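You operate a simulated robot arm through the tools that you are given. There is no shell and no other tool. Be economical: measure what you need, move in short steps, check, and stop when the job is done.

The job below is to be done with a simulated robot arm. You get a single attempt, and the scene is never put back.

Task
Put the black basket in the REJECT bay and push the blue one onto the post.
Fine: down till the collar catches; shut the lid.

The check looks at the end state, three seconds after you hand in, the way a careful person would. Anything else that was tipped, shoved, dropped, spilled or broken makes it a failure. Lids that push on must go on centred and level and be pressed home; caps that screw on are set level and turned clockwise until they are tight.

Robot
A 7-joint arm with a two-finger parallel gripper, fixed in place. Base frame: the origin is at the foot of the arm, x ahead of it, y to its left, z up; the work surface is at about z = 0. Readings come in cm, degrees, newtons and seconds.
With the tool pointing down near the work surface it reaches from about 22 to 58 cm from the base axis. Its first joint turns from -66.0 to 66.0 degrees. Payload 2.5 kg.
The TCP is the grasp point between the finger pads, 2.3 cm short of the fingertips. In the tool frame z runs along the fingers and y along their closing line. The gripper opens to 9.4 cm. The fingers are 3.8 cm wide and 1 cm thick; the gripper's body (5.4 by 9.6 cm) begins 3.9 cm behind the TCP.
Orientation is that of the tool frame in the base frame, as a unit quaternion [w, x, y, z]. With the fingers straight down and closing along the base's y, the tool's x points along the base's -x, its y along +y and its z along -z.

Tools
- The arm moves only by the tool play_rows. Its argument "commands" is a list of rows, each an object of numbers (a shift or turn left out is 0, a gripper value left out holds the last): "jaw": the gripper command, from -1 (fully open) to 1 (shut), values between in proportion; "dx", "dy", "dz": the shift along the tool's x, y, z in cm; "rx", "ry", "rz": the turn, a rotation vector about the tool's x, y, z in degrees. In form: [{"jaw": .., "dx": .., "dy": .., "dz": .., "rx": .., "ry": .., "rz": ..}, ...]. A call has 1 to 12 rows; each row is the pose to reach, as a shift and turn from the pose commanded when the call began, along the tool's axes at that moment. A row lasts 0.2 s, in which the tool goes at most 5 cm and 8.6 degrees; a call with a longer step from one row to the next is refused whole, and so is a gripper value outside its range. Where a pose cannot be reached the arm comes as near as it can. A force on the tool above 40 N (or 10 N above the force at the start of the call, whichever is more), or a blocked arm, ends the call early, and 0.2 s more pass. The fingers move at their own pace (about 10.8 cm/s each) and stop on an object; they squeeze with about 29 N. The grip force told is the motor's: it shows also when the fingers shut on nothing. Time passes only in rows, and 0.2 s behind the last, so rows that repeat a pose let the fingers close. It gives the time, the measured TCP pose, the force on the tool (base axes), the opening and the grip force at its end, in the units of the frame above (readings bear some noise), with the torque about the TCP (base axes, N m) and any sound that the robot's microphone picked up.
- Cameras (640 x 400 px; columns grow to the right, rows downward): "scene" is fixed at [12.9, -41.81, 53.45]; the picture's right is [0.73, -0.68, 0.00], its down [-0.44, -0.47, -0.77] and it looks along [0.52, 0.56, -0.64] (base axes); focal length 331 px, centre (320, 200). "wrist" rides on the gripper at [8.6, 1.6, -7.4] in the tool frame; the picture's right is [-0.18, 0.98, 0.00], its down [-0.58, -0.11, -0.81] and it looks along [-0.79, -0.15, 0.59] (tool axes); focal length 243 px, centre (320, 200). There is no depth. A picture from a camera that has moved, and an enlarged one, comes with that camera's place and axes in the base frame and with its lens.
- grab_frame(camera): a new picture of that camera. The clock stands still meanwhile.
- inspect(camera, box): a new picture of the part [left, top, right, bottom] of that camera's present view, enlarged. The clock stands still meanwhile.
- finish_job(): hands the job in; it is judged then, once.

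Work in short steps. Places have to be worked out from the pictures, the camera data and where the tool is seen: move nearer, look again, correct. Check each grasp and each placing, and mend what went wrong. You have 120 turns and 76 pictures in all, those below and enlarged ones among them. Open the gripper and draw the arm clear of the work before you hand the job in, unless the task says otherwise; then end with one line.

The tools are called after "Call:" by a JSON object that holds its "op" and its "data". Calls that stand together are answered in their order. play_rows: Moves the arm, as the interface text tells. Its arguments: {"type":"object","properties":{"commands":{"type":"array"}},"required":["commands"]} The other tools are called the same way: grab_frame (camera) takes a picture; inspect (camera, box) takes an enlarged picture of a part of a camera's view; finish_job () hands the job in.

At the start:

```text
time: 0.0
ee_pos: [32.91, 14.07, 26.48]
orientation: [0.001, 0.0, 1.0, -0.001]
force: [-0.1, -1.1, -0.1]
moment: [-0.03, -0.04, 0.01]
gripper_width: 9.44
grasp_force: 0.1
```

scene: 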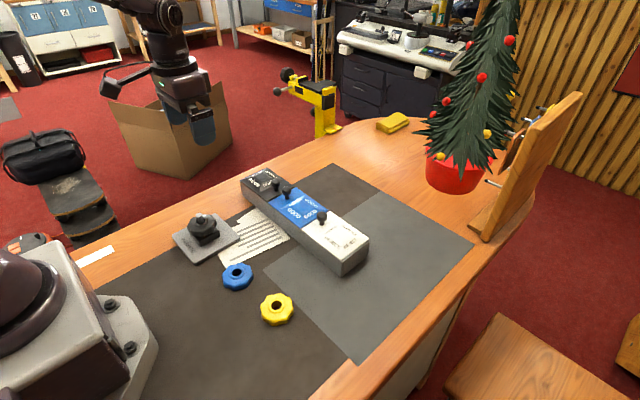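
wrist: 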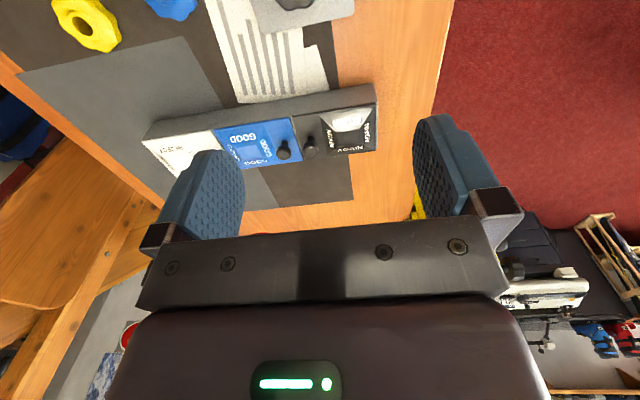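

The task's words (basket, bay, post, collar, lid) have to be matched to things I can see, so I take enlarged views of the work area first.

Call:
{"op": "inspect", "data": {"camera": "scene", "box": [220, 150, 380, 280]}}

Call:
{"op": "inspect", "data": {"camera": "scene", "box": [150, 190, 310, 340]}}

Call:
{"op": "inspect", "data": {"camera": "wrist", "box": [130, 0, 400, 190]}}

```text
3.08 times, centred on (300, 215) of scene
camera zoom: at [12.9, -41.81, 53.45], right [0.73, -0.68, 0.0], down [-0.44, -0.47, -0.77], along [0.52, 0.56, -0.64], focal length 1018 px, centre (382, 154)
```

zoom: 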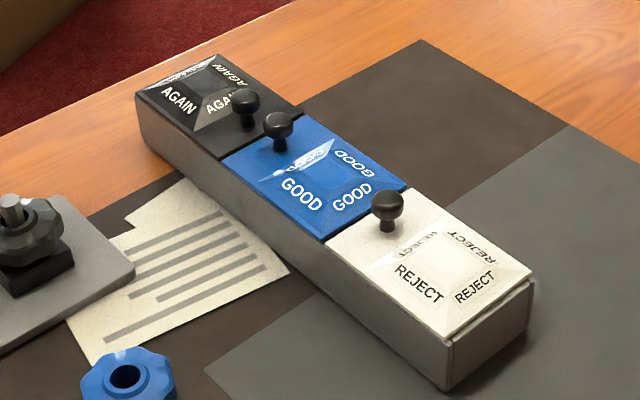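

```text
2.67 times, centred on (230, 265) of scene
camera zoom: at [12.9, -41.81, 53.45], right [0.73, -0.68, 0.0], down [-0.44, -0.47, -0.77], along [0.52, 0.56, -0.64], focal length 882 px, centre (560, 27)
```

zoom: 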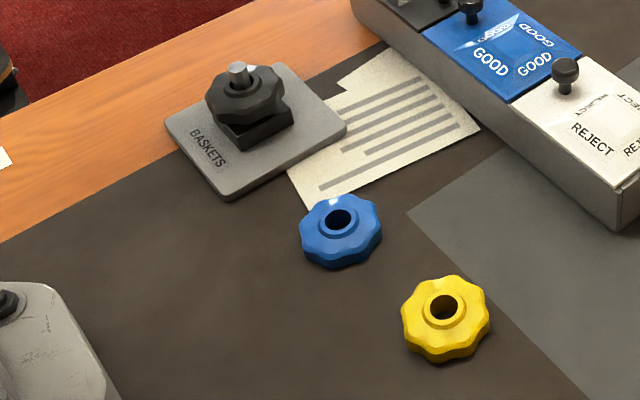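

```text
2.11 times, centred on (265, 95) of wrist
camera zoom: at [24.31, 15.7, 33.89], right [0.18, 0.98, 0.0], down [0.58, -0.11, 0.81], along [0.79, -0.15, -0.59], focal length 511 px, centre (436, 421)
```

zoom: 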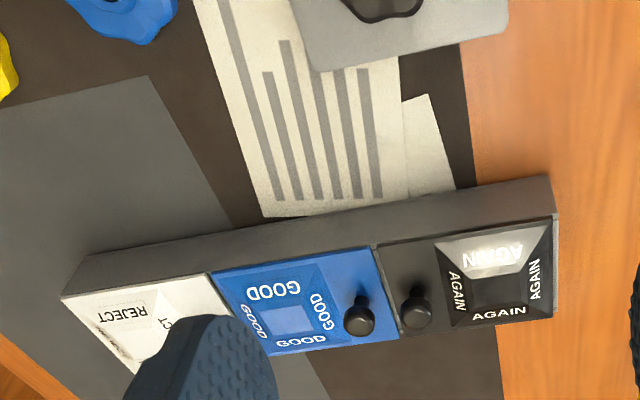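

The "baskets" are the octagonal rings: black sits on the BASKETS post at about (29, 11), and blue lies at about (28, -2). The bay block has three lids with knobs. I move the wrist camera over REJECT to see how its lid works.

Call:
{"op": "play_rows", "data": {"commands": [{"jaw": -1, "dx": -2, "dy": -4, "dz": 1}, {"dx": -4, "dy": -8, "dz": 2}, {"dx": -6, "dy": -12, "dz": 3}, {"dx": -8, "dy": -16, "dz": 4}, {"dx": -9, "dy": -19, "dz": 5}, {"dx": -9, "dy": -19, "dz": 5}]}}

Call:
{"op": "grab_frame", "data": {"camera": "wrist"}}

Call:
{"op": "grab_frame", "data": {"camera": "scene"}}

```text
time: 1.4
ee_pos: [41.82, -5.08, 21.22]
orientation: [0.0, 0.0, 1.0, 0.001]
force: [-0.3, 0.1, 0.5]
moment: [0.0, 0.01, -0.03]
gripper_width: 9.41
grasp_force: 0.2
```

```text
70 pictures are left
camera wrist: at [33.25, -3.4, 28.78], right [0.18, 0.98, 0.0], down [0.58, -0.11, 0.81], along [0.79, -0.15, -0.59], focal length 243 px, centre (320, 200)
```

wrist: 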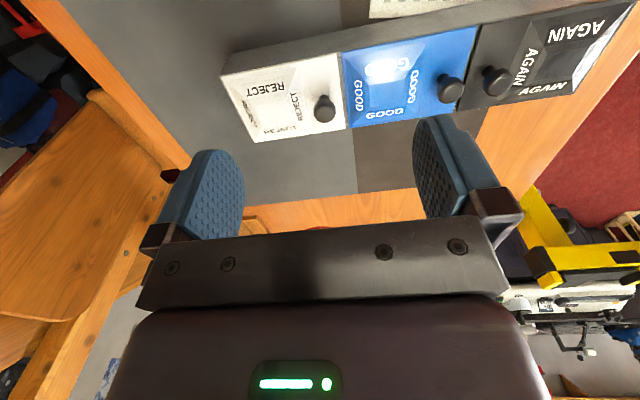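

```text
69 pictures are left
```

scene: 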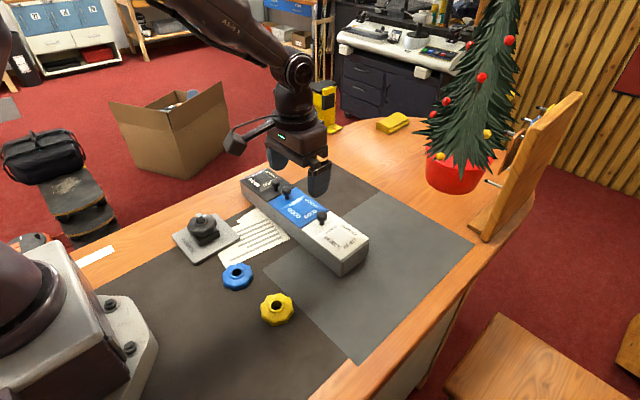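

Call:
{"op": "inspect", "data": {"camera": "wrist", "box": [210, 10, 490, 150]}}

Call:
{"op": "inspect", "data": {"camera": "scene", "box": [290, 190, 380, 280]}}

```text
2.29 times, centred on (350, 80) of wrist
camera zoom: at [33.25, -3.4, 28.78], right [0.18, 0.98, 0.0], down [0.58, -0.11, 0.81], along [0.79, -0.15, -0.59], focal length 555 px, centre (251, 474)
```

zoom: 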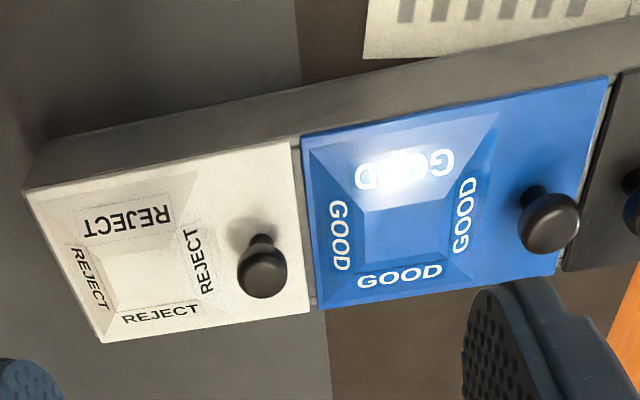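

```text
4.44 times, centred on (335, 235) of scene
camera zoom: at [12.9, -41.81, 53.45], right [0.73, -0.68, 0.0], down [-0.44, -0.47, -0.77], along [0.52, 0.56, -0.64], focal length 1471 px, centre (253, 44)
```

zoom: 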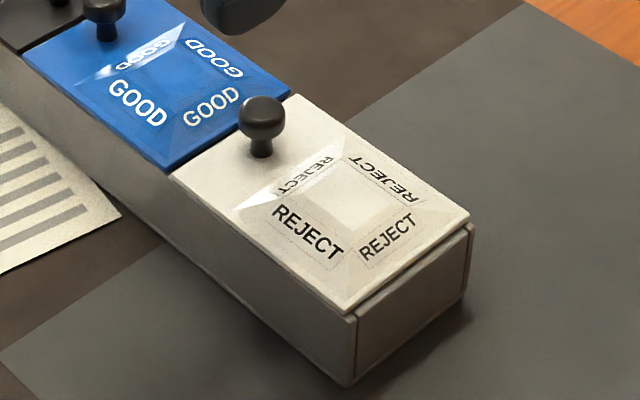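

Each lid is a plate about 8 x 11.5 cm with a top at z≈4.7. The REJECT lid has a mushroom knob at about (47.3, -5.4), head z≈6.5–7.8, near its +y edge. I turn the tool 90° so the fingers close along x and hover above the knob.

Call:
{"op": "play_rows", "data": {"commands": [{"dx": -0.5, "dz": 0.7, "rz": 8.2}, {"dx": -1, "dz": 1.4, "rz": 16.4}, {"dx": -1.5, "dz": 2, "rz": 24.6}, {"dx": -2, "dz": 3, "rz": 32.8}, {"dx": -2.5, "dz": 3.5, "rz": 41}, {"dx": -3, "dz": 4, "rz": 49.2}, {"dx": -3.5, "dz": 5, "rz": 57.4}, {"dx": -4, "dz": 5.5, "rz": 65.6}, {"dx": -4.5, "dz": 6, "rz": 73.8}, {"dx": -5, "dz": 6.5, "rz": 82}, {"dx": -5.5, "dy": -0.3, "dz": 7, "rz": 90}, {"dx": -5.5, "dy": -0.3, "dz": 7, "rz": 90}]}}

Call:
{"op": "grab_frame", "data": {"camera": "wrist"}}

Call:
{"op": "inspect", "data": {"camera": "scene", "box": [240, 130, 400, 280]}}

```text
time: 4.0
ee_pos: [47.44, -5.3, 14.36]
orientation: [-0.001, 0.707, 0.707, -0.001]
force: [-0.1, -0.7, -0.6]
moment: [0.0, 0.0, 0.0]
gripper_width: 9.39
grasp_force: 0.0
```

```text
66 pictures are left
camera wrist: at [49.13, 3.43, 21.9], right [0.98, -0.19, 0.0], down [-0.11, -0.58, 0.81], along [-0.15, -0.79, -0.59], focal length 243 px, centre (320, 200)
```

wrist: 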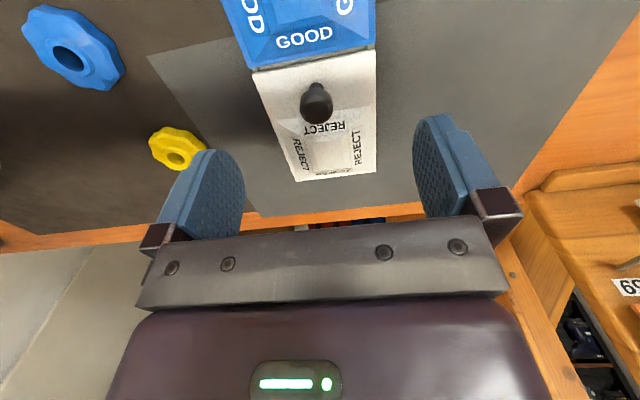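

```text
2.67 times, centred on (320, 205) of scene
camera zoom: at [12.9, -41.81, 53.45], right [0.73, -0.68, 0.0], down [-0.44, -0.47, -0.77], along [0.52, 0.56, -0.64], focal length 882 px, centre (320, 187)
```

zoom: 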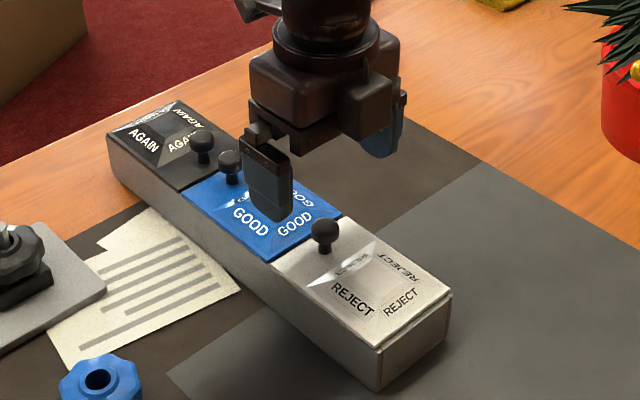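

The wrist view puts the knob at (47.2, -5.5), matching the scene estimate. I descend over it and close lightly on its head.

Call:
{"op": "play_rows", "data": {"commands": [{"dx": -0.2, "dz": 2.5}, {"dx": -0.2, "dy": -0.2, "dz": 5}, {"dx": -0.2, "dy": -0.2, "dz": 6.7}, {"dx": -0.2, "dy": -0.2, "dz": 6.7}, {"jaw": 0.3, "dx": -0.2, "dy": -0.2, "dz": 6.7}, {"jaw": 0.8, "dx": -0.2, "dy": -0.2, "dz": 6.7}, {"jaw": 0.8, "dx": -0.2, "dy": -0.2, "dz": 6.7}, {"jaw": 0.8, "dx": -0.2, "dy": -0.2, "dz": 6.7}]}}

Call:
{"op": "inspect", "data": {"camera": "scene", "box": [260, 170, 390, 280]}}

```text
time: 5.8
ee_pos: [47.18, -5.53, 7.66]
orientation: [0.0, 0.707, 0.707, 0.0]
force: [-3.8, -1.5, 0.4]
moment: [0.41, 0.2, 0.03]
gripper_width: 8.16
grasp_force: 28.9
```

```text
3.64 times, centred on (325, 225) of scene
camera zoom: at [12.9, -41.81, 53.45], right [0.73, -0.68, 0.0], down [-0.44, -0.47, -0.77], along [0.52, 0.56, -0.64], focal length 1203 px, centre (302, 109)
```

zoom: 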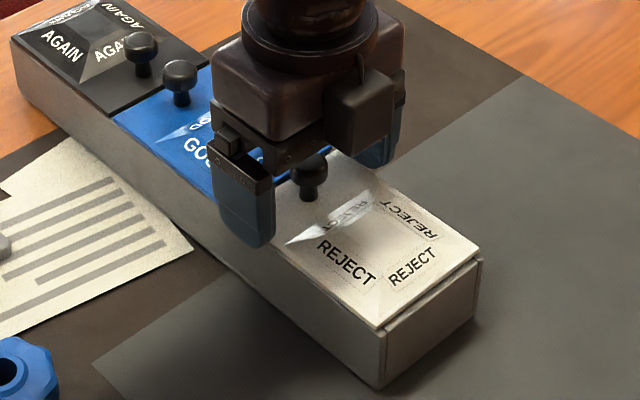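

The fingers stopped at 8.2 cm, so they caught the lid's side edges rather than the knob; the lid is higher than I judged. I release, rise 1.3 cm and close again.

Call:
{"op": "play_rows", "data": {"commands": [{"jaw": -1}, {"jaw": -1}, {"jaw": -1, "dz": -1.3}, {"jaw": -1, "dz": -1.3}, {"jaw": 0, "dz": -1.3}, {"jaw": 0.8, "dz": -1.3}, {"jaw": 0.8, "dz": -1.3}, {"jaw": 0.8, "dz": -1.3}]}}

Call:
{"op": "inspect", "data": {"camera": "scene", "box": [260, 170, 390, 280]}}

```text
time: 7.6
ee_pos: [47.06, -5.56, 8.99]
orientation: [0.001, 0.707, 0.707, 0.001]
force: [-4.6, 0.1, 2.9]
moment: [-0.03, 0.1, 0.0]
gripper_width: 2.09
grasp_force: 29.0
```

```text
3.64 times, centred on (325, 225) of scene
camera zoom: at [12.9, -41.81, 53.45], right [0.73, -0.68, 0.0], down [-0.44, -0.47, -0.77], along [0.52, 0.56, -0.64], focal length 1203 px, centre (302, 109)
```

zoom: 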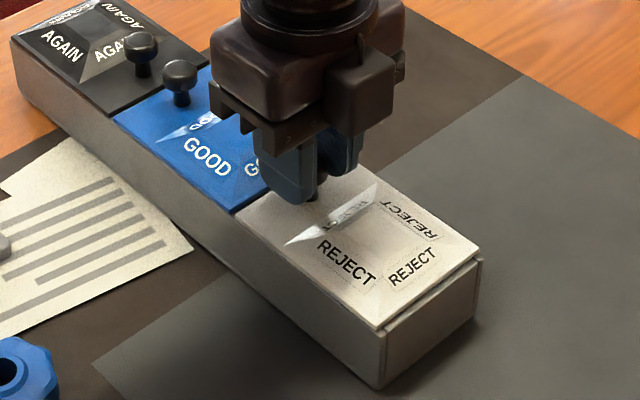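

The knob is held (2.1 cm). I lift gently by 0.8 cm to learn whether the lid lifts, hinges or slides.

Call:
{"op": "play_rows", "data": {"commands": [{"dz": -0.2}, {"dz": -0.4}, {"dz": -0.6}, {"dz": -0.8}, {"dz": -0.8}]}}

Call:
{"op": "inspect", "data": {"camera": "scene", "box": [260, 170, 390, 280]}}

```text
time: 8.8
ee_pos: [47.08, -5.42, 9.52]
orientation: [-0.001, 0.707, 0.708, 0.0]
force: [-0.6, 3.2, -26.4]
moment: [-0.15, 0.06, 0.02]
gripper_width: 2.13
grasp_force: 28.7
```

```text
3.64 times, centred on (325, 225) of scene
camera zoom: at [12.91, -41.81, 53.44], right [0.73, -0.68, 0.0], down [-0.44, -0.47, -0.77], along [0.52, 0.56, -0.64], focal length 1203 px, centre (302, 109)
```

zoom: 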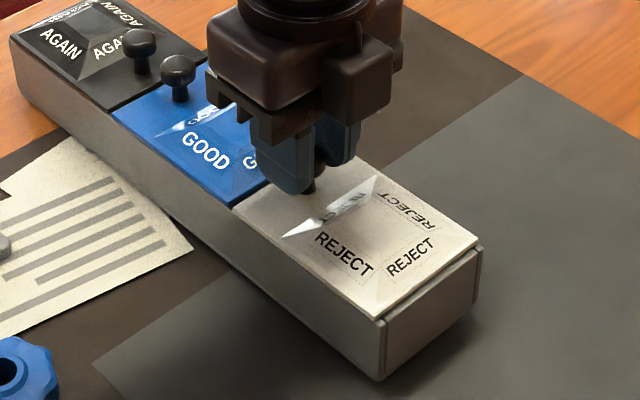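

Lifting met -26 N and the whole block seems to have tilted slightly, so the lid is held down: it likely slides. I lower back to where it was and check that the block sits as before.

Call:
{"op": "play_rows", "data": {"commands": [{"dz": 0.3}, {"dz": 0.6}, {"dz": 0.8}, {"dz": 0.8}]}}

Call:
{"op": "inspect", "data": {"camera": "scene", "box": [260, 170, 390, 280]}}

Call:
{"op": "grab_frame", "data": {"camera": "wrist"}}

```text
time: 9.8
ee_pos: [47.26, -5.6, 9.24]
orientation: [-0.001, 0.707, 0.707, 0.001]
force: [-25.9, 3.2, 28.3]
moment: [0.11, 0.6, -0.02]
gripper_width: 2.15
grasp_force: 28.9
```

```text
3.64 times, centred on (325, 225) of scene
camera zoom: at [12.88, -41.81, 53.46], right [0.73, -0.68, 0.0], down [-0.44, -0.47, -0.77], along [0.52, 0.56, -0.64], focal length 1203 px, centre (302, 109)
```

zoom: 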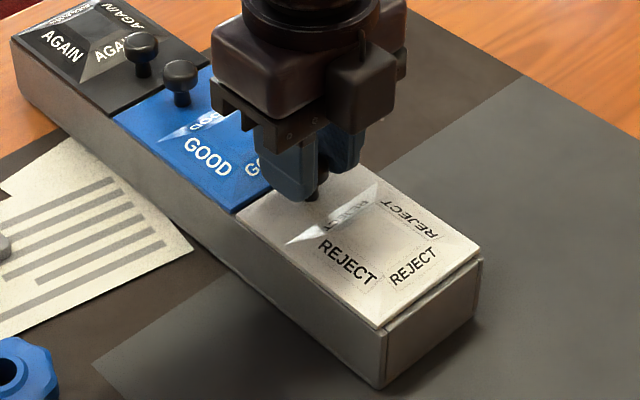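

```text
60 pictures are left
camera wrist: at [48.9, 3.14, 16.71], right [0.98, -0.18, 0.0], down [-0.11, -0.58, 0.81], along [-0.15, -0.79, -0.59], focal length 243 px, centre (320, 200)
```

wrist: 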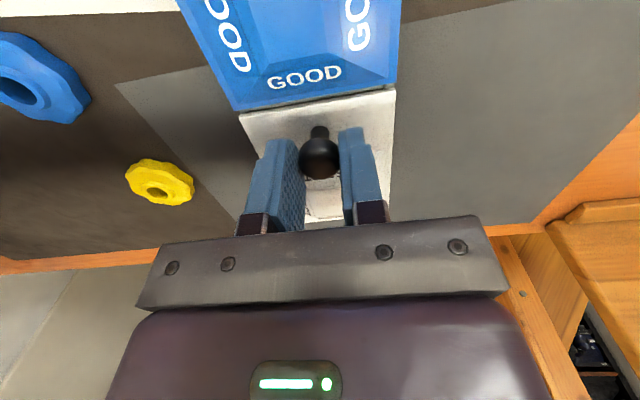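

The block looks back in place; the grip slipped slightly so I'm now pressing. I release and regrip to clear the stress.

Call:
{"op": "play_rows", "data": {"commands": [{"jaw": 0.3}, {"jaw": 0.3, "dz": -0.1}, {"jaw": 0.3, "dz": -0.1}, {"jaw": 0.7, "dz": -0.1}, {"jaw": 0.8, "dz": -0.1}, {"jaw": 0.8, "dz": -0.1}]}}

```text
time: 11.2
ee_pos: [47.26, -5.64, 9.01]
orientation: [0.0, 0.708, 0.707, -0.001]
force: [-10.1, 0.9, 4.9]
moment: [-0.01, 0.15, 0.02]
gripper_width: 2.15
grasp_force: 29.6
```

Now I try a gentle slide of the knob towards -y, 0.8 cm, watching the force.

Call:
{"op": "play_rows", "data": {"commands": [{"dy": -0.15, "dx": -0.1}, {"dy": -0.15, "dx": -0.3}, {"dy": -0.15, "dx": -0.5}, {"dy": -0.15, "dx": -0.8}, {"dy": -0.15, "dx": -0.8}]}}

Call:
{"op": "inspect", "data": {"camera": "scene", "box": [260, 170, 390, 280]}}

```text
time: 12.4
ee_pos: [47.16, -5.74, 9.02]
orientation: [-0.003, 0.704, 0.71, 0.002]
force: [-1.0, 28.6, 3.2]
moment: [0.61, 0.0, 0.01]
gripper_width: 2.16
grasp_force: 29.2
```

```text
3.64 times, centred on (325, 225) of scene
camera zoom: at [12.9, -41.81, 53.45], right [0.73, -0.68, 0.0], down [-0.44, -0.47, -0.77], along [0.52, 0.56, -0.64], focal length 1203 px, centre (302, 109)
```

zoom: 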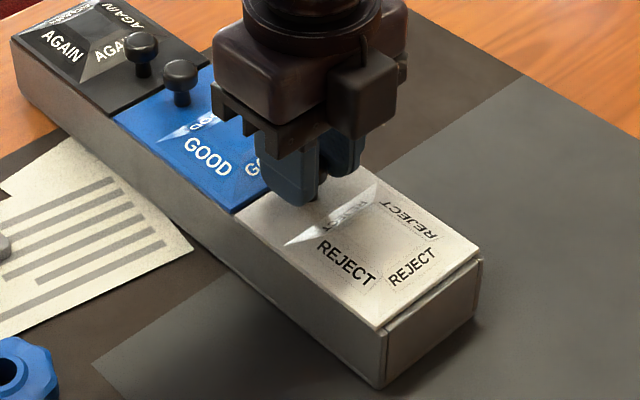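

Neither a lift nor a slide towards -y moves it, with 28 N resisting. I let go and draw back to look at the block from other sides before forcing anything.

Call:
{"op": "play_rows", "data": {"commands": [{"dx": 0.7}, {"jaw": 0, "dx": 0.7}, {"jaw": -0.3, "dx": 0.7}, {"jaw": -0.3, "dx": 0.7, "dz": -2}, {"dx": 2, "dz": -5}, {"dx": 5, "dz": -6}, {"dx": 9, "dz": -6}, {"dx": 12, "dz": -6}, {"dx": 12, "dz": -6}]}}

Call:
{"op": "grab_frame", "data": {"camera": "wrist"}}

Call:
{"op": "inspect", "data": {"camera": "scene", "box": [310, 200, 380, 280]}}

```text
time: 14.4
ee_pos: [46.89, 5.5, 15.08]
orientation: [0.0, 0.707, 0.707, 0.001]
force: [0.5, 0.4, 0.0]
moment: [0.01, 0.0, 0.0]
gripper_width: 6.13
grasp_force: 0.1
```

```text
58 pictures are left
camera wrist: at [48.57, 14.28, 22.59], right [0.98, -0.18, 0.0], down [-0.11, -0.58, 0.81], along [-0.15, -0.79, -0.59], focal length 243 px, centre (320, 200)
```

wrist: 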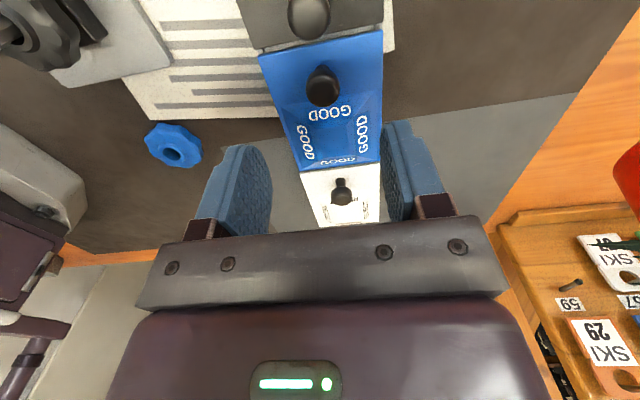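

```text
5.00 times, centred on (345, 240) of scene
camera zoom: at [12.9, -41.81, 53.45], right [0.73, -0.68, 0.0], down [-0.44, -0.47, -0.77], along [0.52, 0.56, -0.64], focal length 1654 px, centre (195, 0)
```

zoom: 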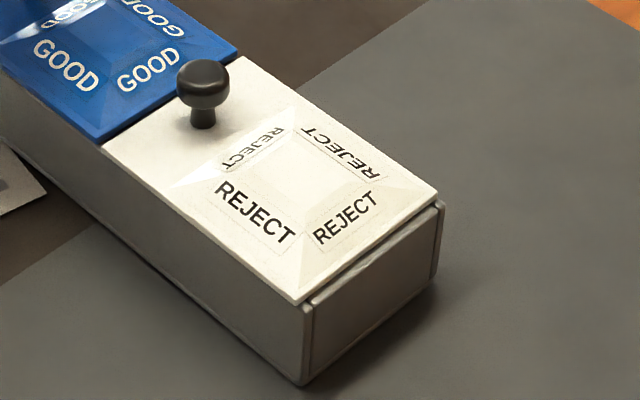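

The end panel is slightly recessed below the lid, but the mechanism is unclear. I swing the tool round so the wrist camera sees the block's -y end and the lid edge up close.

Call:
{"op": "play_rows", "data": {"commands": [{"dz": -1, "dx": -2, "rz": -8.5}, {"dz": -2, "dx": -4, "rz": -17}, {"dz": -2, "dx": -6, "rz": -25.5}, {"dz": -2, "dx": -8, "rz": -34}, {"dz": -2, "dx": -10, "rz": -42.5}, {"dz": -2, "dx": -12, "rz": -51}, {"dz": -2, "dx": -14, "rz": -59.5}, {"dz": -2, "dx": -16, "rz": -68}, {"dz": -2, "dx": -18, "rz": -76.5}, {"dz": -2, "dx": -20, "rz": -85}, {"dz": -2, "dx": -22, "rz": -90}, {"dz": -2, "dx": -22, "rz": -90}]}}

Call:
{"op": "play_rows", "data": {"commands": [{"dy": -1, "rz": -8.5}, {"dy": -2, "rz": -17}, {"dy": -3, "rz": -25.5}, {"dy": -4, "rz": -34}, {"dy": -5, "rz": -42.5}, {"dy": -6, "rz": -51}, {"dy": -6, "dz": 1, "rz": -59.5}, {"dy": -6, "dz": 2, "rz": -68}, {"dy": -6, "dz": 3, "rz": -76.5}, {"dy": -6, "dz": 4, "rz": -85}, {"dy": -6, "dz": 5, "rz": -90}, {"dy": -6, "dz": 5, "rz": -90}]}}

Call:
{"op": "grab_frame", "data": {"camera": "wrist"}}

```text
time: 17.0
ee_pos: [47.04, -16.38, 16.97]
orientation: [0.0, -0.001, 1.0, 0.0]
force: [-0.8, -0.1, 0.1]
moment: [0.01, 0.01, -0.01]
gripper_width: 6.1
grasp_force: 0.1
```

```text
time: 19.6
ee_pos: [46.85, -22.16, 12.08]
orientation: [0.0, 0.708, -0.707, 0.0]
force: [-0.3, -0.3, -0.7]
moment: [0.01, 0.0, 0.02]
gripper_width: 6.11
grasp_force: 0.1
```

```text
56 pictures are left
camera wrist: at [45.42, -30.75, 19.64], right [-0.98, 0.18, 0.0], down [0.11, 0.58, 0.81], along [0.15, 0.79, -0.59], focal length 243 px, centre (320, 200)
```

wrist: 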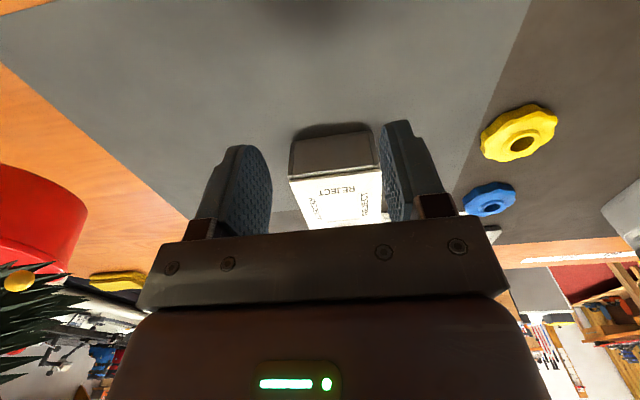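

Call:
{"op": "inspect", "data": {"camera": "wrist", "box": [270, 110, 400, 230]}}

```text
3.33 times, centred on (335, 170) of wrist
camera zoom: at [45.42, -30.75, 19.64], right [-0.98, 0.18, 0.0], down [0.11, 0.58, 0.81], along [0.15, 0.79, -0.59], focal length 809 px, centre (270, 300)
```

zoom: 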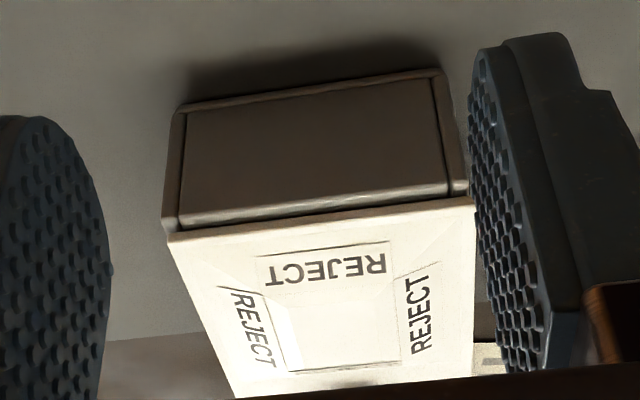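

The -y end panel is inset between side walls with a gap under the lid, and there is no visible hinge or latch. I go back to the knob and test small moves in x and a twist.

Call:
{"op": "play_rows", "data": {"commands": [{"dx": -4, "dy": -0.3}, {"dx": -8, "dy": -0.3}, {"dx": -12, "dy": -0.3}, {"dx": -15, "dy": -0.3}, {"dx": -16.6, "dy": -0.3}, {"dx": -16.6, "dy": -0.3, "dz": 1.5}, {"dx": -16.6, "dy": -0.3, "dz": 3.1}, {"dx": -16.6, "dy": -0.3, "dz": 3.1}, {"jaw": 0.4, "dx": -16.6, "dy": -0.3, "dz": 3.1}, {"jaw": 0.8, "dx": -16.6, "dy": -0.3, "dz": 3.1}, {"jaw": 0.8, "dx": -16.6, "dy": -0.3, "dz": 3.1}]}}

Call:
{"op": "grab_frame", "data": {"camera": "wrist"}}

```text
time: 22.0
ee_pos: [47.22, -5.67, 8.9]
orientation: [0.002, 0.707, -0.707, -0.002]
force: [-16.2, 1.4, 6.6]
moment: [-0.1, 0.34, 0.07]
gripper_width: 2.14
grasp_force: 29.1
```

```text
54 pictures are left
camera wrist: at [45.67, -14.22, 16.54], right [-0.98, 0.18, 0.0], down [0.11, 0.58, 0.81], along [0.15, 0.79, -0.59], focal length 243 px, centre (320, 200)
```

wrist: 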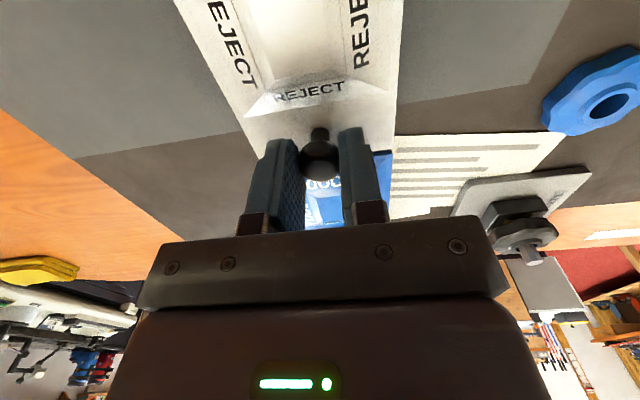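

The knob is held again with a -16 N bias in x, so its centre lies slightly nearer the base. I shift in -x by small steps to test that direction.

Call:
{"op": "play_rows", "data": {"commands": [{"dy": 0.2}, {"dy": 0.4}, {"dy": 0.6}, {"dy": 0.8}, {"dy": 0.8}]}}

```text
time: 23.2
ee_pos: [46.62, -5.6, 9.0]
orientation: [0.001, -0.707, 0.708, -0.001]
force: [0.1, 2.8, -0.1]
moment: [0.15, -0.1, -0.01]
gripper_width: 2.12
grasp_force: 28.6
```

It moved 0.6 cm towards -x with almost no force. I check whether only the lid moved.

Call:
{"op": "inspect", "data": {"camera": "scene", "box": [260, 170, 390, 280]}}

```text
3.64 times, centred on (325, 225) of scene
camera zoom: at [12.9, -41.81, 53.45], right [0.73, -0.68, 0.0], down [-0.44, -0.47, -0.77], along [0.52, 0.56, -0.64], focal length 1203 px, centre (302, 109)
```

zoom: 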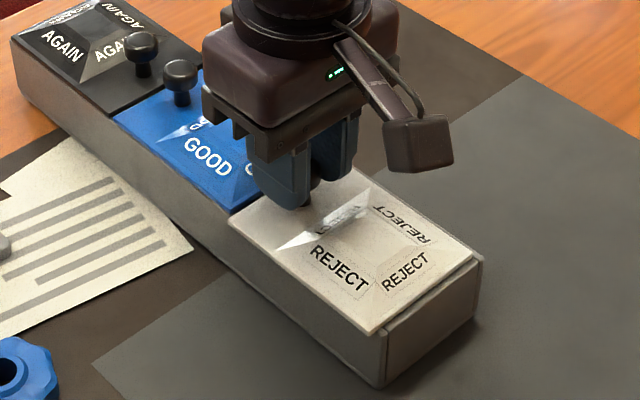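

The lid slides towards -x, block unmoved. I slide it a further 6 cm, still watching the force.

Call:
{"op": "play_rows", "data": {"commands": [{"dy": 0.6}, {"dy": 1.2}, {"dy": 1.8}, {"dy": 2.4}, {"dy": 3.0}, {"dy": 3.6}, {"dy": 4.2}, {"dy": 4.8}, {"dy": 5.4}, {"dy": 6.0}, {"dy": 6.0}]}}

Call:
{"op": "inspect", "data": {"camera": "scene", "box": [250, 170, 390, 280]}}

```text
time: 25.6
ee_pos: [40.62, -5.54, 8.88]
orientation: [-0.002, 0.708, -0.706, 0.0]
force: [0.7, 14.9, 23.3]
moment: [0.14, 0.0, 0.02]
gripper_width: 2.14
grasp_force: 28.7
```

```text
3.64 times, centred on (320, 225) of scene
camera zoom: at [12.89, -41.81, 53.45], right [0.73, -0.68, 0.0], down [-0.44, -0.47, -0.77], along [0.52, 0.56, -0.64], focal length 1203 px, centre (320, 109)
```

zoom: 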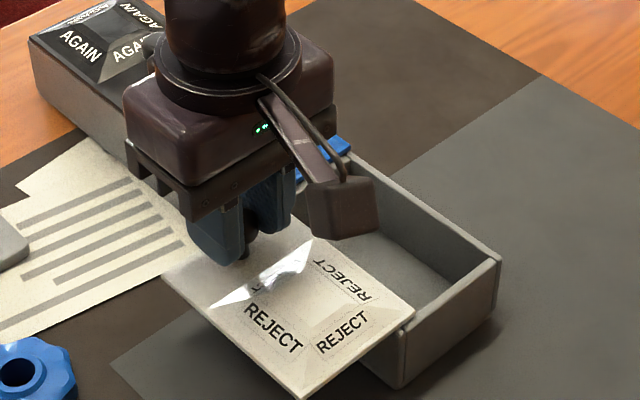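

The bay is opening. I slide one more centimetre, easing the downward press, to widen the gap.

Call:
{"op": "play_rows", "data": {"commands": [{"dz": -0.1, "dy": 0.3}, {"dz": -0.1, "dy": 0.6}, {"dz": -0.1, "dy": 0.8}, {"dz": -0.1, "dy": 0.8}]}}

```text
time: 26.6
ee_pos: [39.64, -5.68, 8.88]
orientation: [0.001, 0.707, -0.707, -0.001]
force: [-0.2, 11.3, 0.4]
moment: [0.27, 0.01, -0.03]
gripper_width: 2.13
grasp_force: 28.7
```

The lid is open by about 7.5 cm. I let go, rise, and turn the tool back while moving to view the BASKETS post.

Call:
{"op": "play_rows", "data": {"commands": [{"jaw": 0.3}, {"jaw": 0.0}, {"jaw": -1, "dz": -3}, {"dz": -7}, {"dz": -11, "dx": -1, "rz": 8.5}, {"dz": -11, "dx": -3, "dy": 2, "rz": 17}, {"dz": -11, "dx": -5, "dy": 3, "rz": 25.5}, {"dz": -11, "dx": -7, "dy": 4, "rz": 34}, {"dz": -11, "dx": -9, "dy": 6, "rz": 42.5}, {"dz": -11, "dx": -11, "dy": 8, "rz": 51}, {"dz": -11, "dx": -13, "dy": 9, "rz": 59.5}, {"dz": -11, "dx": -16.7, "dy": 10.6, "rz": 68}]}}

Call:
{"op": "play_rows", "data": {"commands": [{"rz": 8}, {"rz": 16}, {"rz": 22}, {"rz": 22}]}}

Call:
{"op": "grab_frame", "data": {"camera": "wrist"}}

Call:
{"op": "grab_frame", "data": {"camera": "scene"}}

```text
time: 29.2
ee_pos: [28.92, 11.05, 20.17]
orientation: [0.0, -0.189, 0.982, 0.001]
force: [0.5, -0.3, -0.6]
moment: [0.0, -0.01, -0.02]
gripper_width: 9.41
grasp_force: 0.1
```

```text
time: 30.2
ee_pos: [29.09, 10.99, 20.16]
orientation: [0.001, 0.001, 1.0, 0.001]
force: [-0.3, 0.2, 0.5]
moment: [-0.01, 0.0, 0.01]
gripper_width: 9.4
grasp_force: 0.0
```

```text
51 pictures are left
camera wrist: at [20.48, 12.79, 27.65], right [0.19, 0.98, 0.0], down [0.58, -0.11, 0.81], along [0.79, -0.15, -0.59], focal length 243 px, centre (320, 200)
```

wrist: 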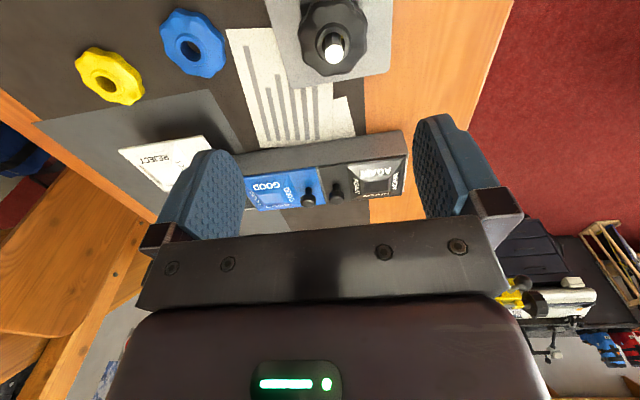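

```text
50 pictures are left
```

scene: 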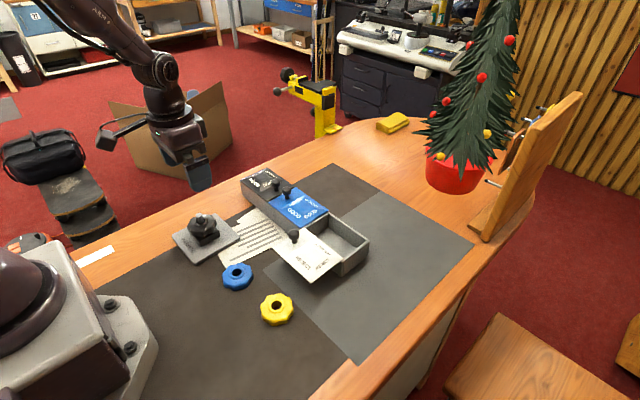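

Call:
{"op": "inspect", "data": {"camera": "wrist", "box": [260, 0, 410, 95]}}

Call:
{"op": "inspect", "data": {"camera": "scene", "box": [165, 200, 245, 265]}}

Call:
{"op": "inspect", "data": {"camera": "scene", "box": [260, 200, 380, 290]}}

```text
4.21 times, centred on (335, 48) of wrist
camera zoom: at [20.48, 12.79, 27.65], right [0.19, 0.98, 0.0], down [0.58, -0.11, 0.81], along [0.79, -0.15, -0.59], focal length 1022 px, centre (257, 842)
```

zoom: 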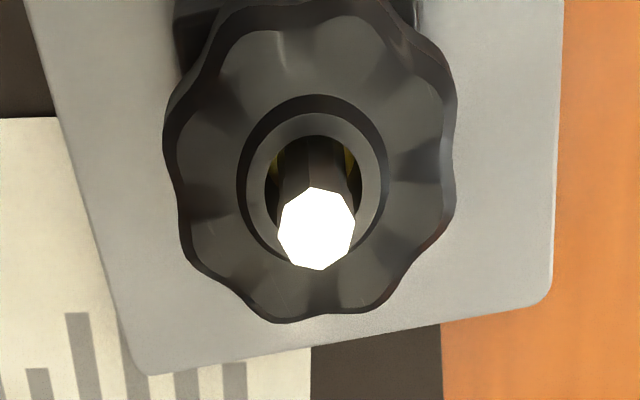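

```text
6.15 times, centred on (205, 232) of scene
camera zoom: at [12.9, -41.81, 53.45], right [0.73, -0.68, 0.0], down [-0.44, -0.47, -0.77], along [0.52, 0.56, -0.64], focal length 2036 px, centre (1028, 0)
```

zoom: 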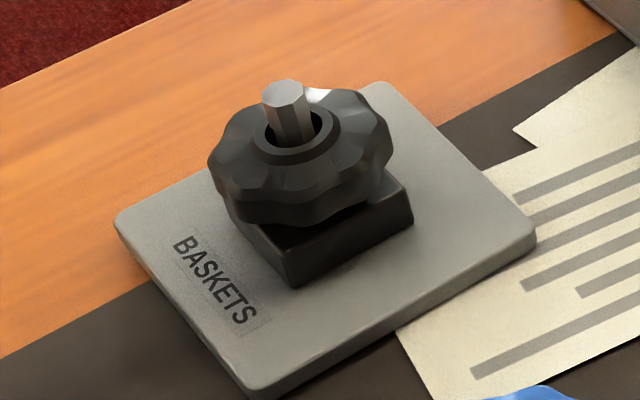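

```text
4.44 times, centred on (320, 245) of scene
camera zoom: at [12.9, -41.81, 53.45], right [0.73, -0.68, 0.0], down [-0.44, -0.47, -0.77], along [0.52, 0.56, -0.64], focal length 1471 px, centre (320, 0)
```

zoom: 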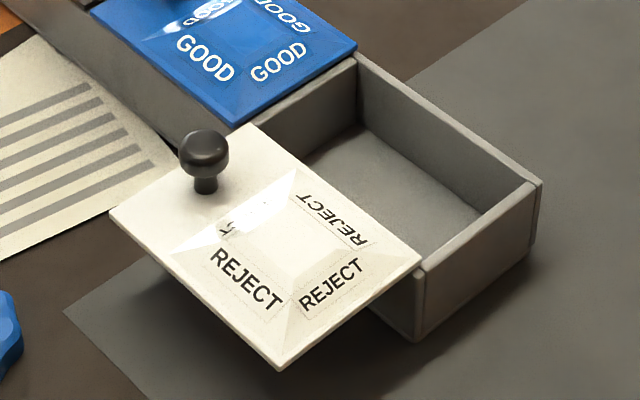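

The bay is empty and open. By triangulation the post axis is at (29.1, 12.3), its top at z≈7.3, and the black ring is about 5.75 cm across with its collar top at z≈5.5. I descend, straddling it along y.

Call:
{"op": "play_rows", "data": {"commands": [{"dy": 1.3, "dz": 3}, {"dy": 1.3, "dz": 7}, {"dy": 1.3, "dz": 10}, {"dy": 1.3, "dz": 10}]}}

Call:
{"op": "inspect", "data": {"camera": "scene", "box": [145, 160, 265, 265]}}

Call:
{"op": "grab_frame", "data": {"camera": "wrist"}}

```text
time: 31.2
ee_pos: [29.16, 12.4, 10.11]
orientation: [0.001, 0.0, 1.0, 0.0]
force: [-0.4, 0.6, -0.1]
moment: [0.0, 0.01, 0.03]
gripper_width: 9.38
grasp_force: 0.1
```

```text
3.81 times, centred on (205, 212) of scene
camera zoom: at [12.9, -41.81, 53.45], right [0.73, -0.68, 0.0], down [-0.44, -0.47, -0.77], along [0.52, 0.56, -0.64], focal length 1260 px, centre (758, 152)
```

zoom: 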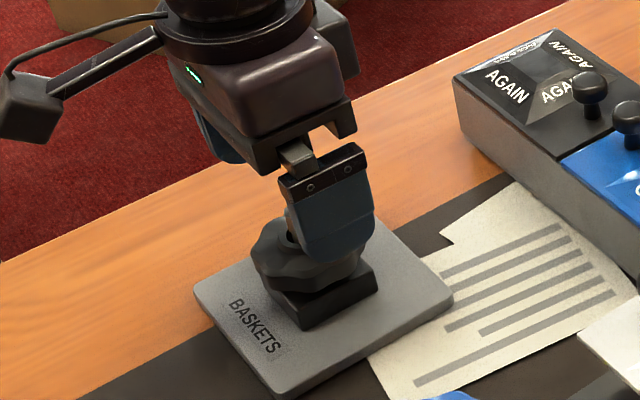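

```text
45 pictures are left
camera wrist: at [20.49, 14.08, 17.68], right [0.18, 0.98, 0.0], down [0.58, -0.11, 0.81], along [0.79, -0.15, -0.59], focal length 243 px, centre (320, 200)
```

wrist: 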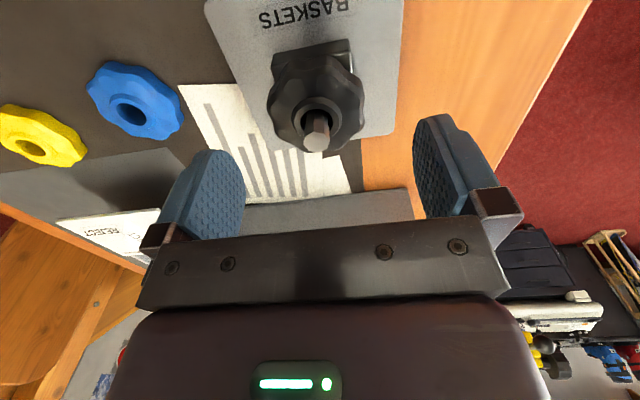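

The view confirms the post at about (29, 12.3) between the fingers. I descend to ring height and close.

Call:
{"op": "play_rows", "data": {"commands": [{"dz": 2}, {"dz": 4}, {"dz": 5.5}, {"dz": 5.5}, {"jaw": 0, "dz": 5.5}, {"jaw": 0.6, "dz": 5.5}, {"jaw": 0.6, "dz": 5.5}]}}

Call:
{"op": "inspect", "data": {"camera": "scene", "box": [145, 160, 265, 265]}}

```text
time: 32.8
ee_pos: [29.19, 12.44, 4.59]
orientation: [0.0, 0.0, 1.0, 0.0]
force: [0.2, 0.1, -0.2]
moment: [0.0, 0.02, -0.01]
gripper_width: 5.86
grasp_force: 29.1
```

```text
3.81 times, centred on (205, 212) of scene
camera zoom: at [12.9, -41.81, 53.45], right [0.73, -0.68, 0.0], down [-0.44, -0.47, -0.77], along [0.52, 0.56, -0.64], focal length 1260 px, centre (758, 152)
```

zoom: 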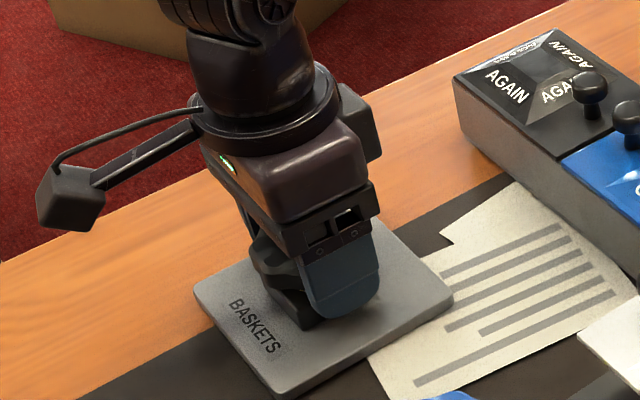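

The ring is gripped at 5.86 cm with no side force. I lift slowly to test how it is retained.

Call:
{"op": "play_rows", "data": {"commands": [{"dz": -0.2}, {"dz": -0.4}, {"dz": -0.6}, {"dz": -0.6}]}}

```text
time: 33.8
ee_pos: [29.16, 12.29, 5.15]
orientation: [0.0, 0.0, 1.0, 0.0]
force: [0.3, -0.2, -0.5]
moment: [-0.02, 0.02, 0.01]
gripper_width: 5.85
grasp_force: 29.3
```

Call:
{"op": "inspect", "data": {"camera": "scene", "box": [145, 160, 265, 265]}}

```text
3.81 times, centred on (205, 212) of scene
camera zoom: at [12.9, -41.81, 53.45], right [0.73, -0.68, 0.0], down [-0.44, -0.47, -0.77], along [0.52, 0.56, -0.64], focal length 1260 px, centre (758, 152)
```

zoom: 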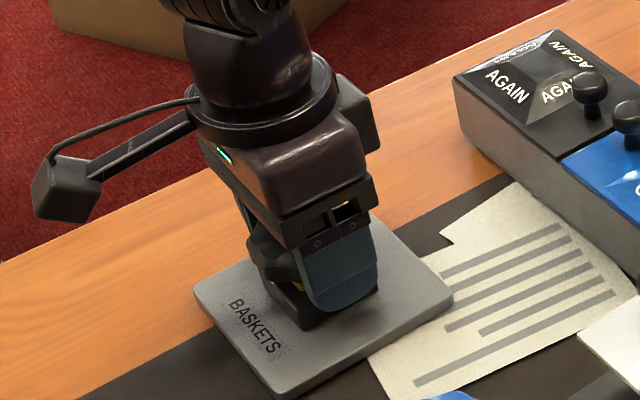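

The ring lifts freely. I raise it straight up clear of the post.

Call:
{"op": "play_rows", "data": {"commands": [{"dz": -1.5}, {"dz": -3}, {"dz": -5}, {"dz": -8}, {"dz": -11}, {"dz": -11}]}}

Call:
{"op": "grab_frame", "data": {"camera": "scene"}}

Call:
{"op": "inspect", "data": {"camera": "scene", "box": [145, 130, 265, 265]}}

Call:
{"op": "grab_frame", "data": {"camera": "wrist"}}

```text
time: 35.2
ee_pos: [29.11, 12.28, 16.1]
orientation: [-0.001, 0.0, 1.0, 0.0]
force: [0.7, -0.2, -0.5]
moment: [-0.01, 0.01, -0.02]
gripper_width: 5.88
grasp_force: 28.8
```

```text
42 pictures are left
```

scene: 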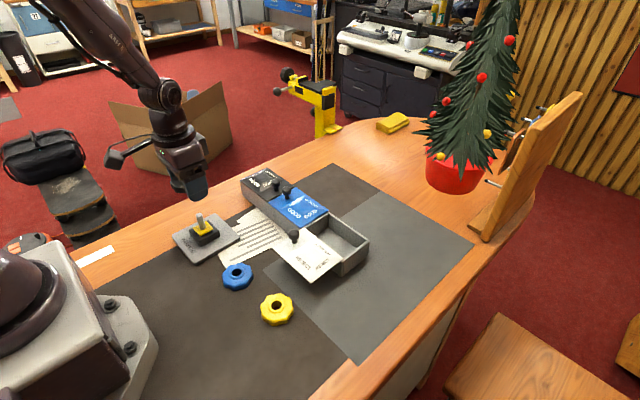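

```text
2.96 times, centred on (205, 198) of scene
camera zoom: at [12.9, -41.81, 53.45], right [0.73, -0.68, 0.0], down [-0.44, -0.47, -0.77], along [0.52, 0.56, -0.64], focal length 980 px, centre (661, 207)
```

zoom: 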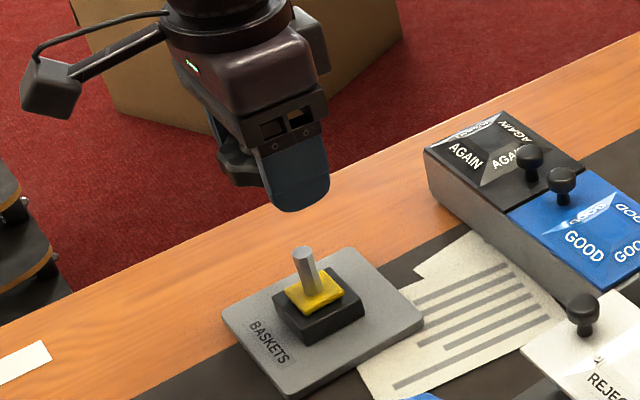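

```text
40 pictures are left
camera wrist: at [20.44, 14.04, 23.57], right [0.18, 0.98, 0.0], down [0.58, -0.11, 0.81], along [0.79, -0.15, -0.59], focal length 243 px, centre (320, 200)
```

wrist: 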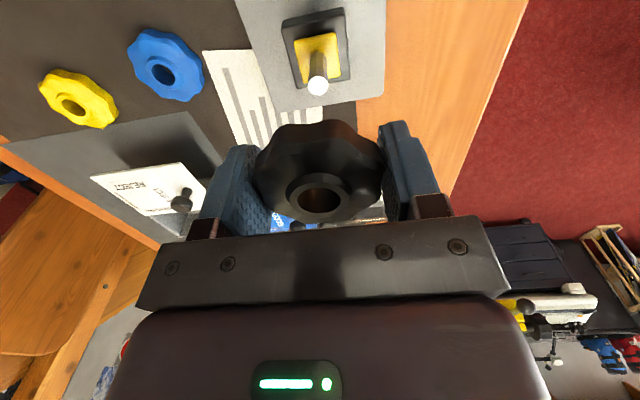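

A yellow square piece remains on the base around the post, which may be the collar that the ring seats over. I inspect it, the blue ring and the bay before placing the black one.

Call:
{"op": "inspect", "data": {"camera": "scene", "box": [180, 205, 235, 250]}}

Call:
{"op": "inspect", "data": {"camera": "wrist", "box": [120, 10, 380, 230]}}

Call:
{"op": "inspect", "data": {"camera": "scene", "box": [210, 250, 300, 330]}}

```text
8.89 times, centred on (208, 228) of scene
camera zoom: at [12.9, -41.81, 53.45], right [0.73, -0.68, 0.0], down [-0.44, -0.47, -0.77], along [0.52, 0.56, -0.64], focal length 2941 px, centre (1320, -44)
```

zoom: 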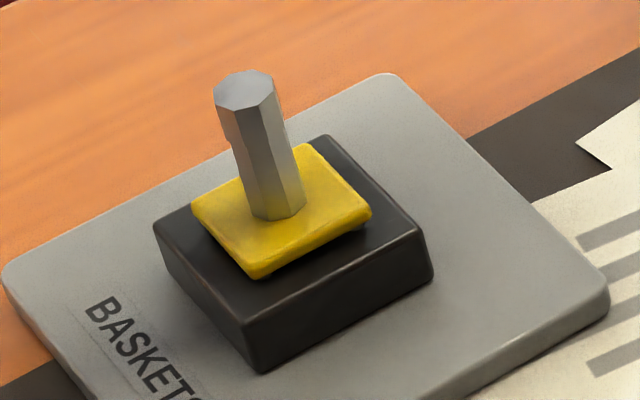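

```text
1.82 times, centred on (250, 120) of wrist
camera zoom: at [20.44, 14.04, 23.57], right [0.18, 0.98, 0.0], down [0.58, -0.11, 0.81], along [0.79, -0.15, -0.59], focal length 441 px, centre (447, 346)
```

zoom: 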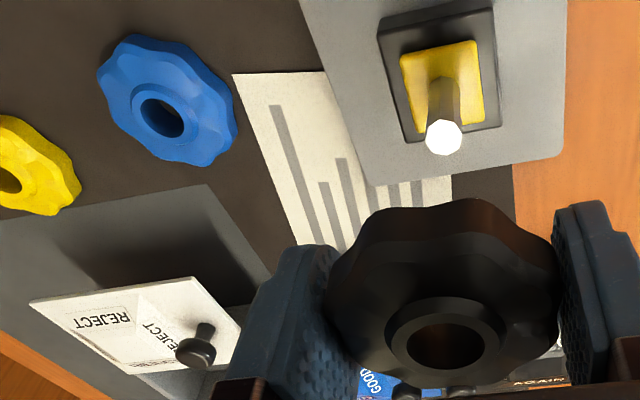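

```text
5.00 times, centred on (255, 290) of scene
camera zoom: at [12.9, -41.81, 53.45], right [0.73, -0.68, 0.0], down [-0.44, -0.47, -0.77], along [0.52, 0.56, -0.64], focal length 1654 px, centre (645, -250)
```

zoom: 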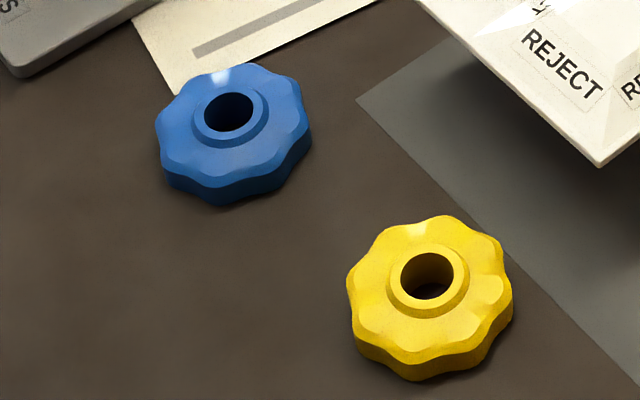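

The ring has a plain round bore and the yellow square is a seat or collar on the block. I carry the black ring at height to above the REJECT bay, centre about (46.9, -9.8).

Call:
{"op": "play_rows", "data": {"commands": [{"dx": -2.5, "dy": -3.2}, {"dx": -5, "dy": -6.3}, {"dx": -7.6, "dy": -9.5}, {"dx": -10.2, "dy": -12.7}, {"dx": -12.7, "dy": -15.8}, {"dx": -15.3, "dy": -19}, {"dx": -17.8, "dy": -22.1}, {"dx": -17.8, "dy": -22.1}, {"dx": -17.8, "dy": -22.1, "dz": 2}, {"dx": -17.8, "dy": -22.1, "dz": 2}]}}

Call:
{"op": "grab_frame", "data": {"camera": "wrist"}}

Call:
{"op": "inspect", "data": {"camera": "scene", "box": [260, 140, 400, 280]}}

```text
time: 37.4
ee_pos: [46.82, -9.8, 13.95]
orientation: [0.0, 0.0, 1.0, 0.001]
force: [-0.4, -0.3, -0.2]
moment: [-0.04, 0.01, 0.0]
gripper_width: 5.84
grasp_force: 28.8
```

```text
36 pictures are left
camera wrist: at [38.22, -8.1, 21.61], right [0.18, 0.98, 0.0], down [0.58, -0.11, 0.81], along [0.79, -0.15, -0.59], focal length 243 px, centre (320, 200)
```

wrist: 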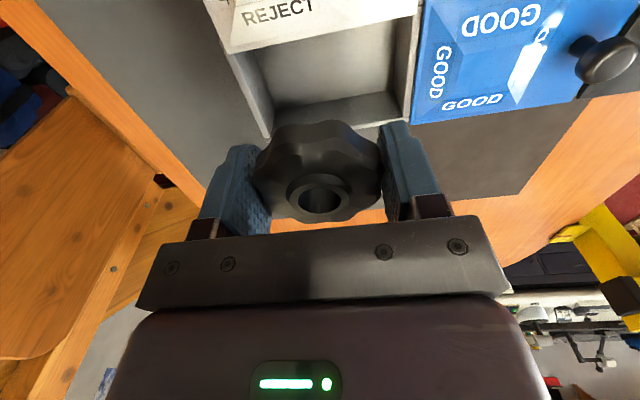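

```text
2.86 times, centred on (330, 210) of scene
camera zoom: at [12.9, -41.81, 53.45], right [0.73, -0.68, 0.0], down [-0.44, -0.47, -0.77], along [0.52, 0.56, -0.64], focal length 945 px, centre (291, 171)
```

zoom: 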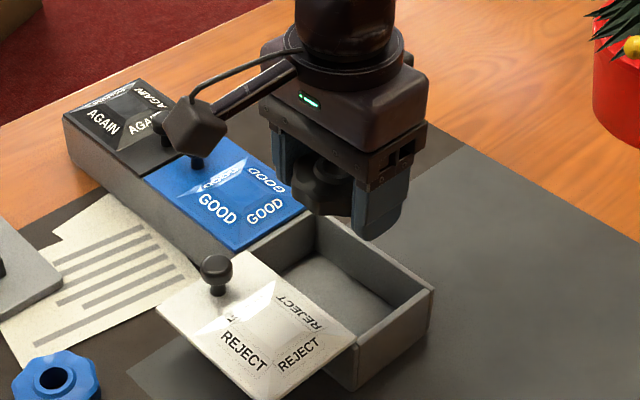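

The bay opening measures x 43.8–50.2 and y -14.5 to -3.8, so I shift to (47.0, -9.4) and go down to just above the walls, then check.

Call:
{"op": "play_rows", "data": {"commands": [{"dx": -0.15, "dy": 0.4, "dz": 2}, {"dx": -0.15, "dy": 0.4, "dz": 4}, {"dx": -0.15, "dy": 0.4, "dz": 5.2}, {"dx": -0.15, "dy": 0.4, "dz": 5.2}]}}

Call:
{"op": "grab_frame", "data": {"camera": "wrist"}}

Call:
{"op": "inspect", "data": {"camera": "scene", "box": [260, 160, 390, 280]}}

```text
time: 38.4
ee_pos: [47.08, -9.25, 8.92]
orientation: [0.001, 0.0, 1.0, 0.0]
force: [0.4, 0.1, -1.1]
moment: [-0.02, 0.0, -0.03]
gripper_width: 5.87
grasp_force: 29.2
```

```text
34 pictures are left
camera wrist: at [38.41, -7.59, 16.52], right [0.18, 0.98, 0.0], down [0.58, -0.11, 0.81], along [0.79, -0.15, -0.59], focal length 243 px, centre (320, 200)
```

wrist: 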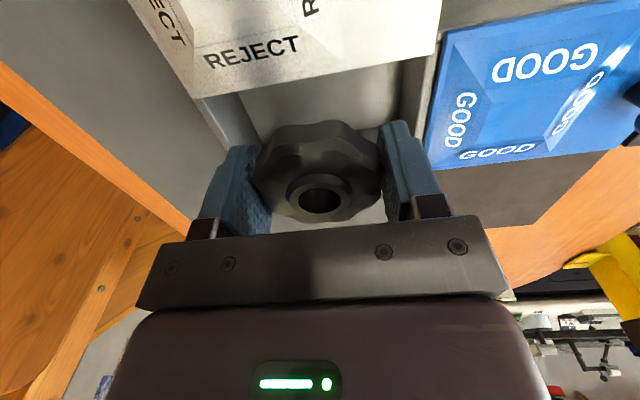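

```text
3.33 times, centred on (325, 220) of scene
camera zoom: at [12.9, -41.81, 53.45], right [0.73, -0.68, 0.0], down [-0.44, -0.47, -0.77], along [0.52, 0.56, -0.64], focal length 1103 px, centre (303, 133)
```

zoom: 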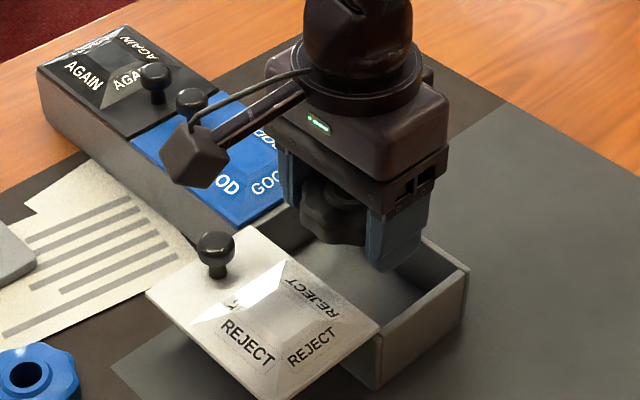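

Alignment looks good. I lower into the bay in small steps with force checks.

Call:
{"op": "play_rows", "data": {"commands": [{"dz": 0.8}, {"dz": 1.6}, {"dz": 2.4}, {"dz": 3.2}, {"dz": 3.2}]}}

```text
time: 39.6
ee_pos: [47.03, -9.32, 5.83]
orientation: [0.0, -0.001, 1.0, 0.0]
force: [0.2, -0.2, -0.5]
moment: [-0.01, -0.01, 0.01]
gripper_width: 5.87
grasp_force: 29.2
```

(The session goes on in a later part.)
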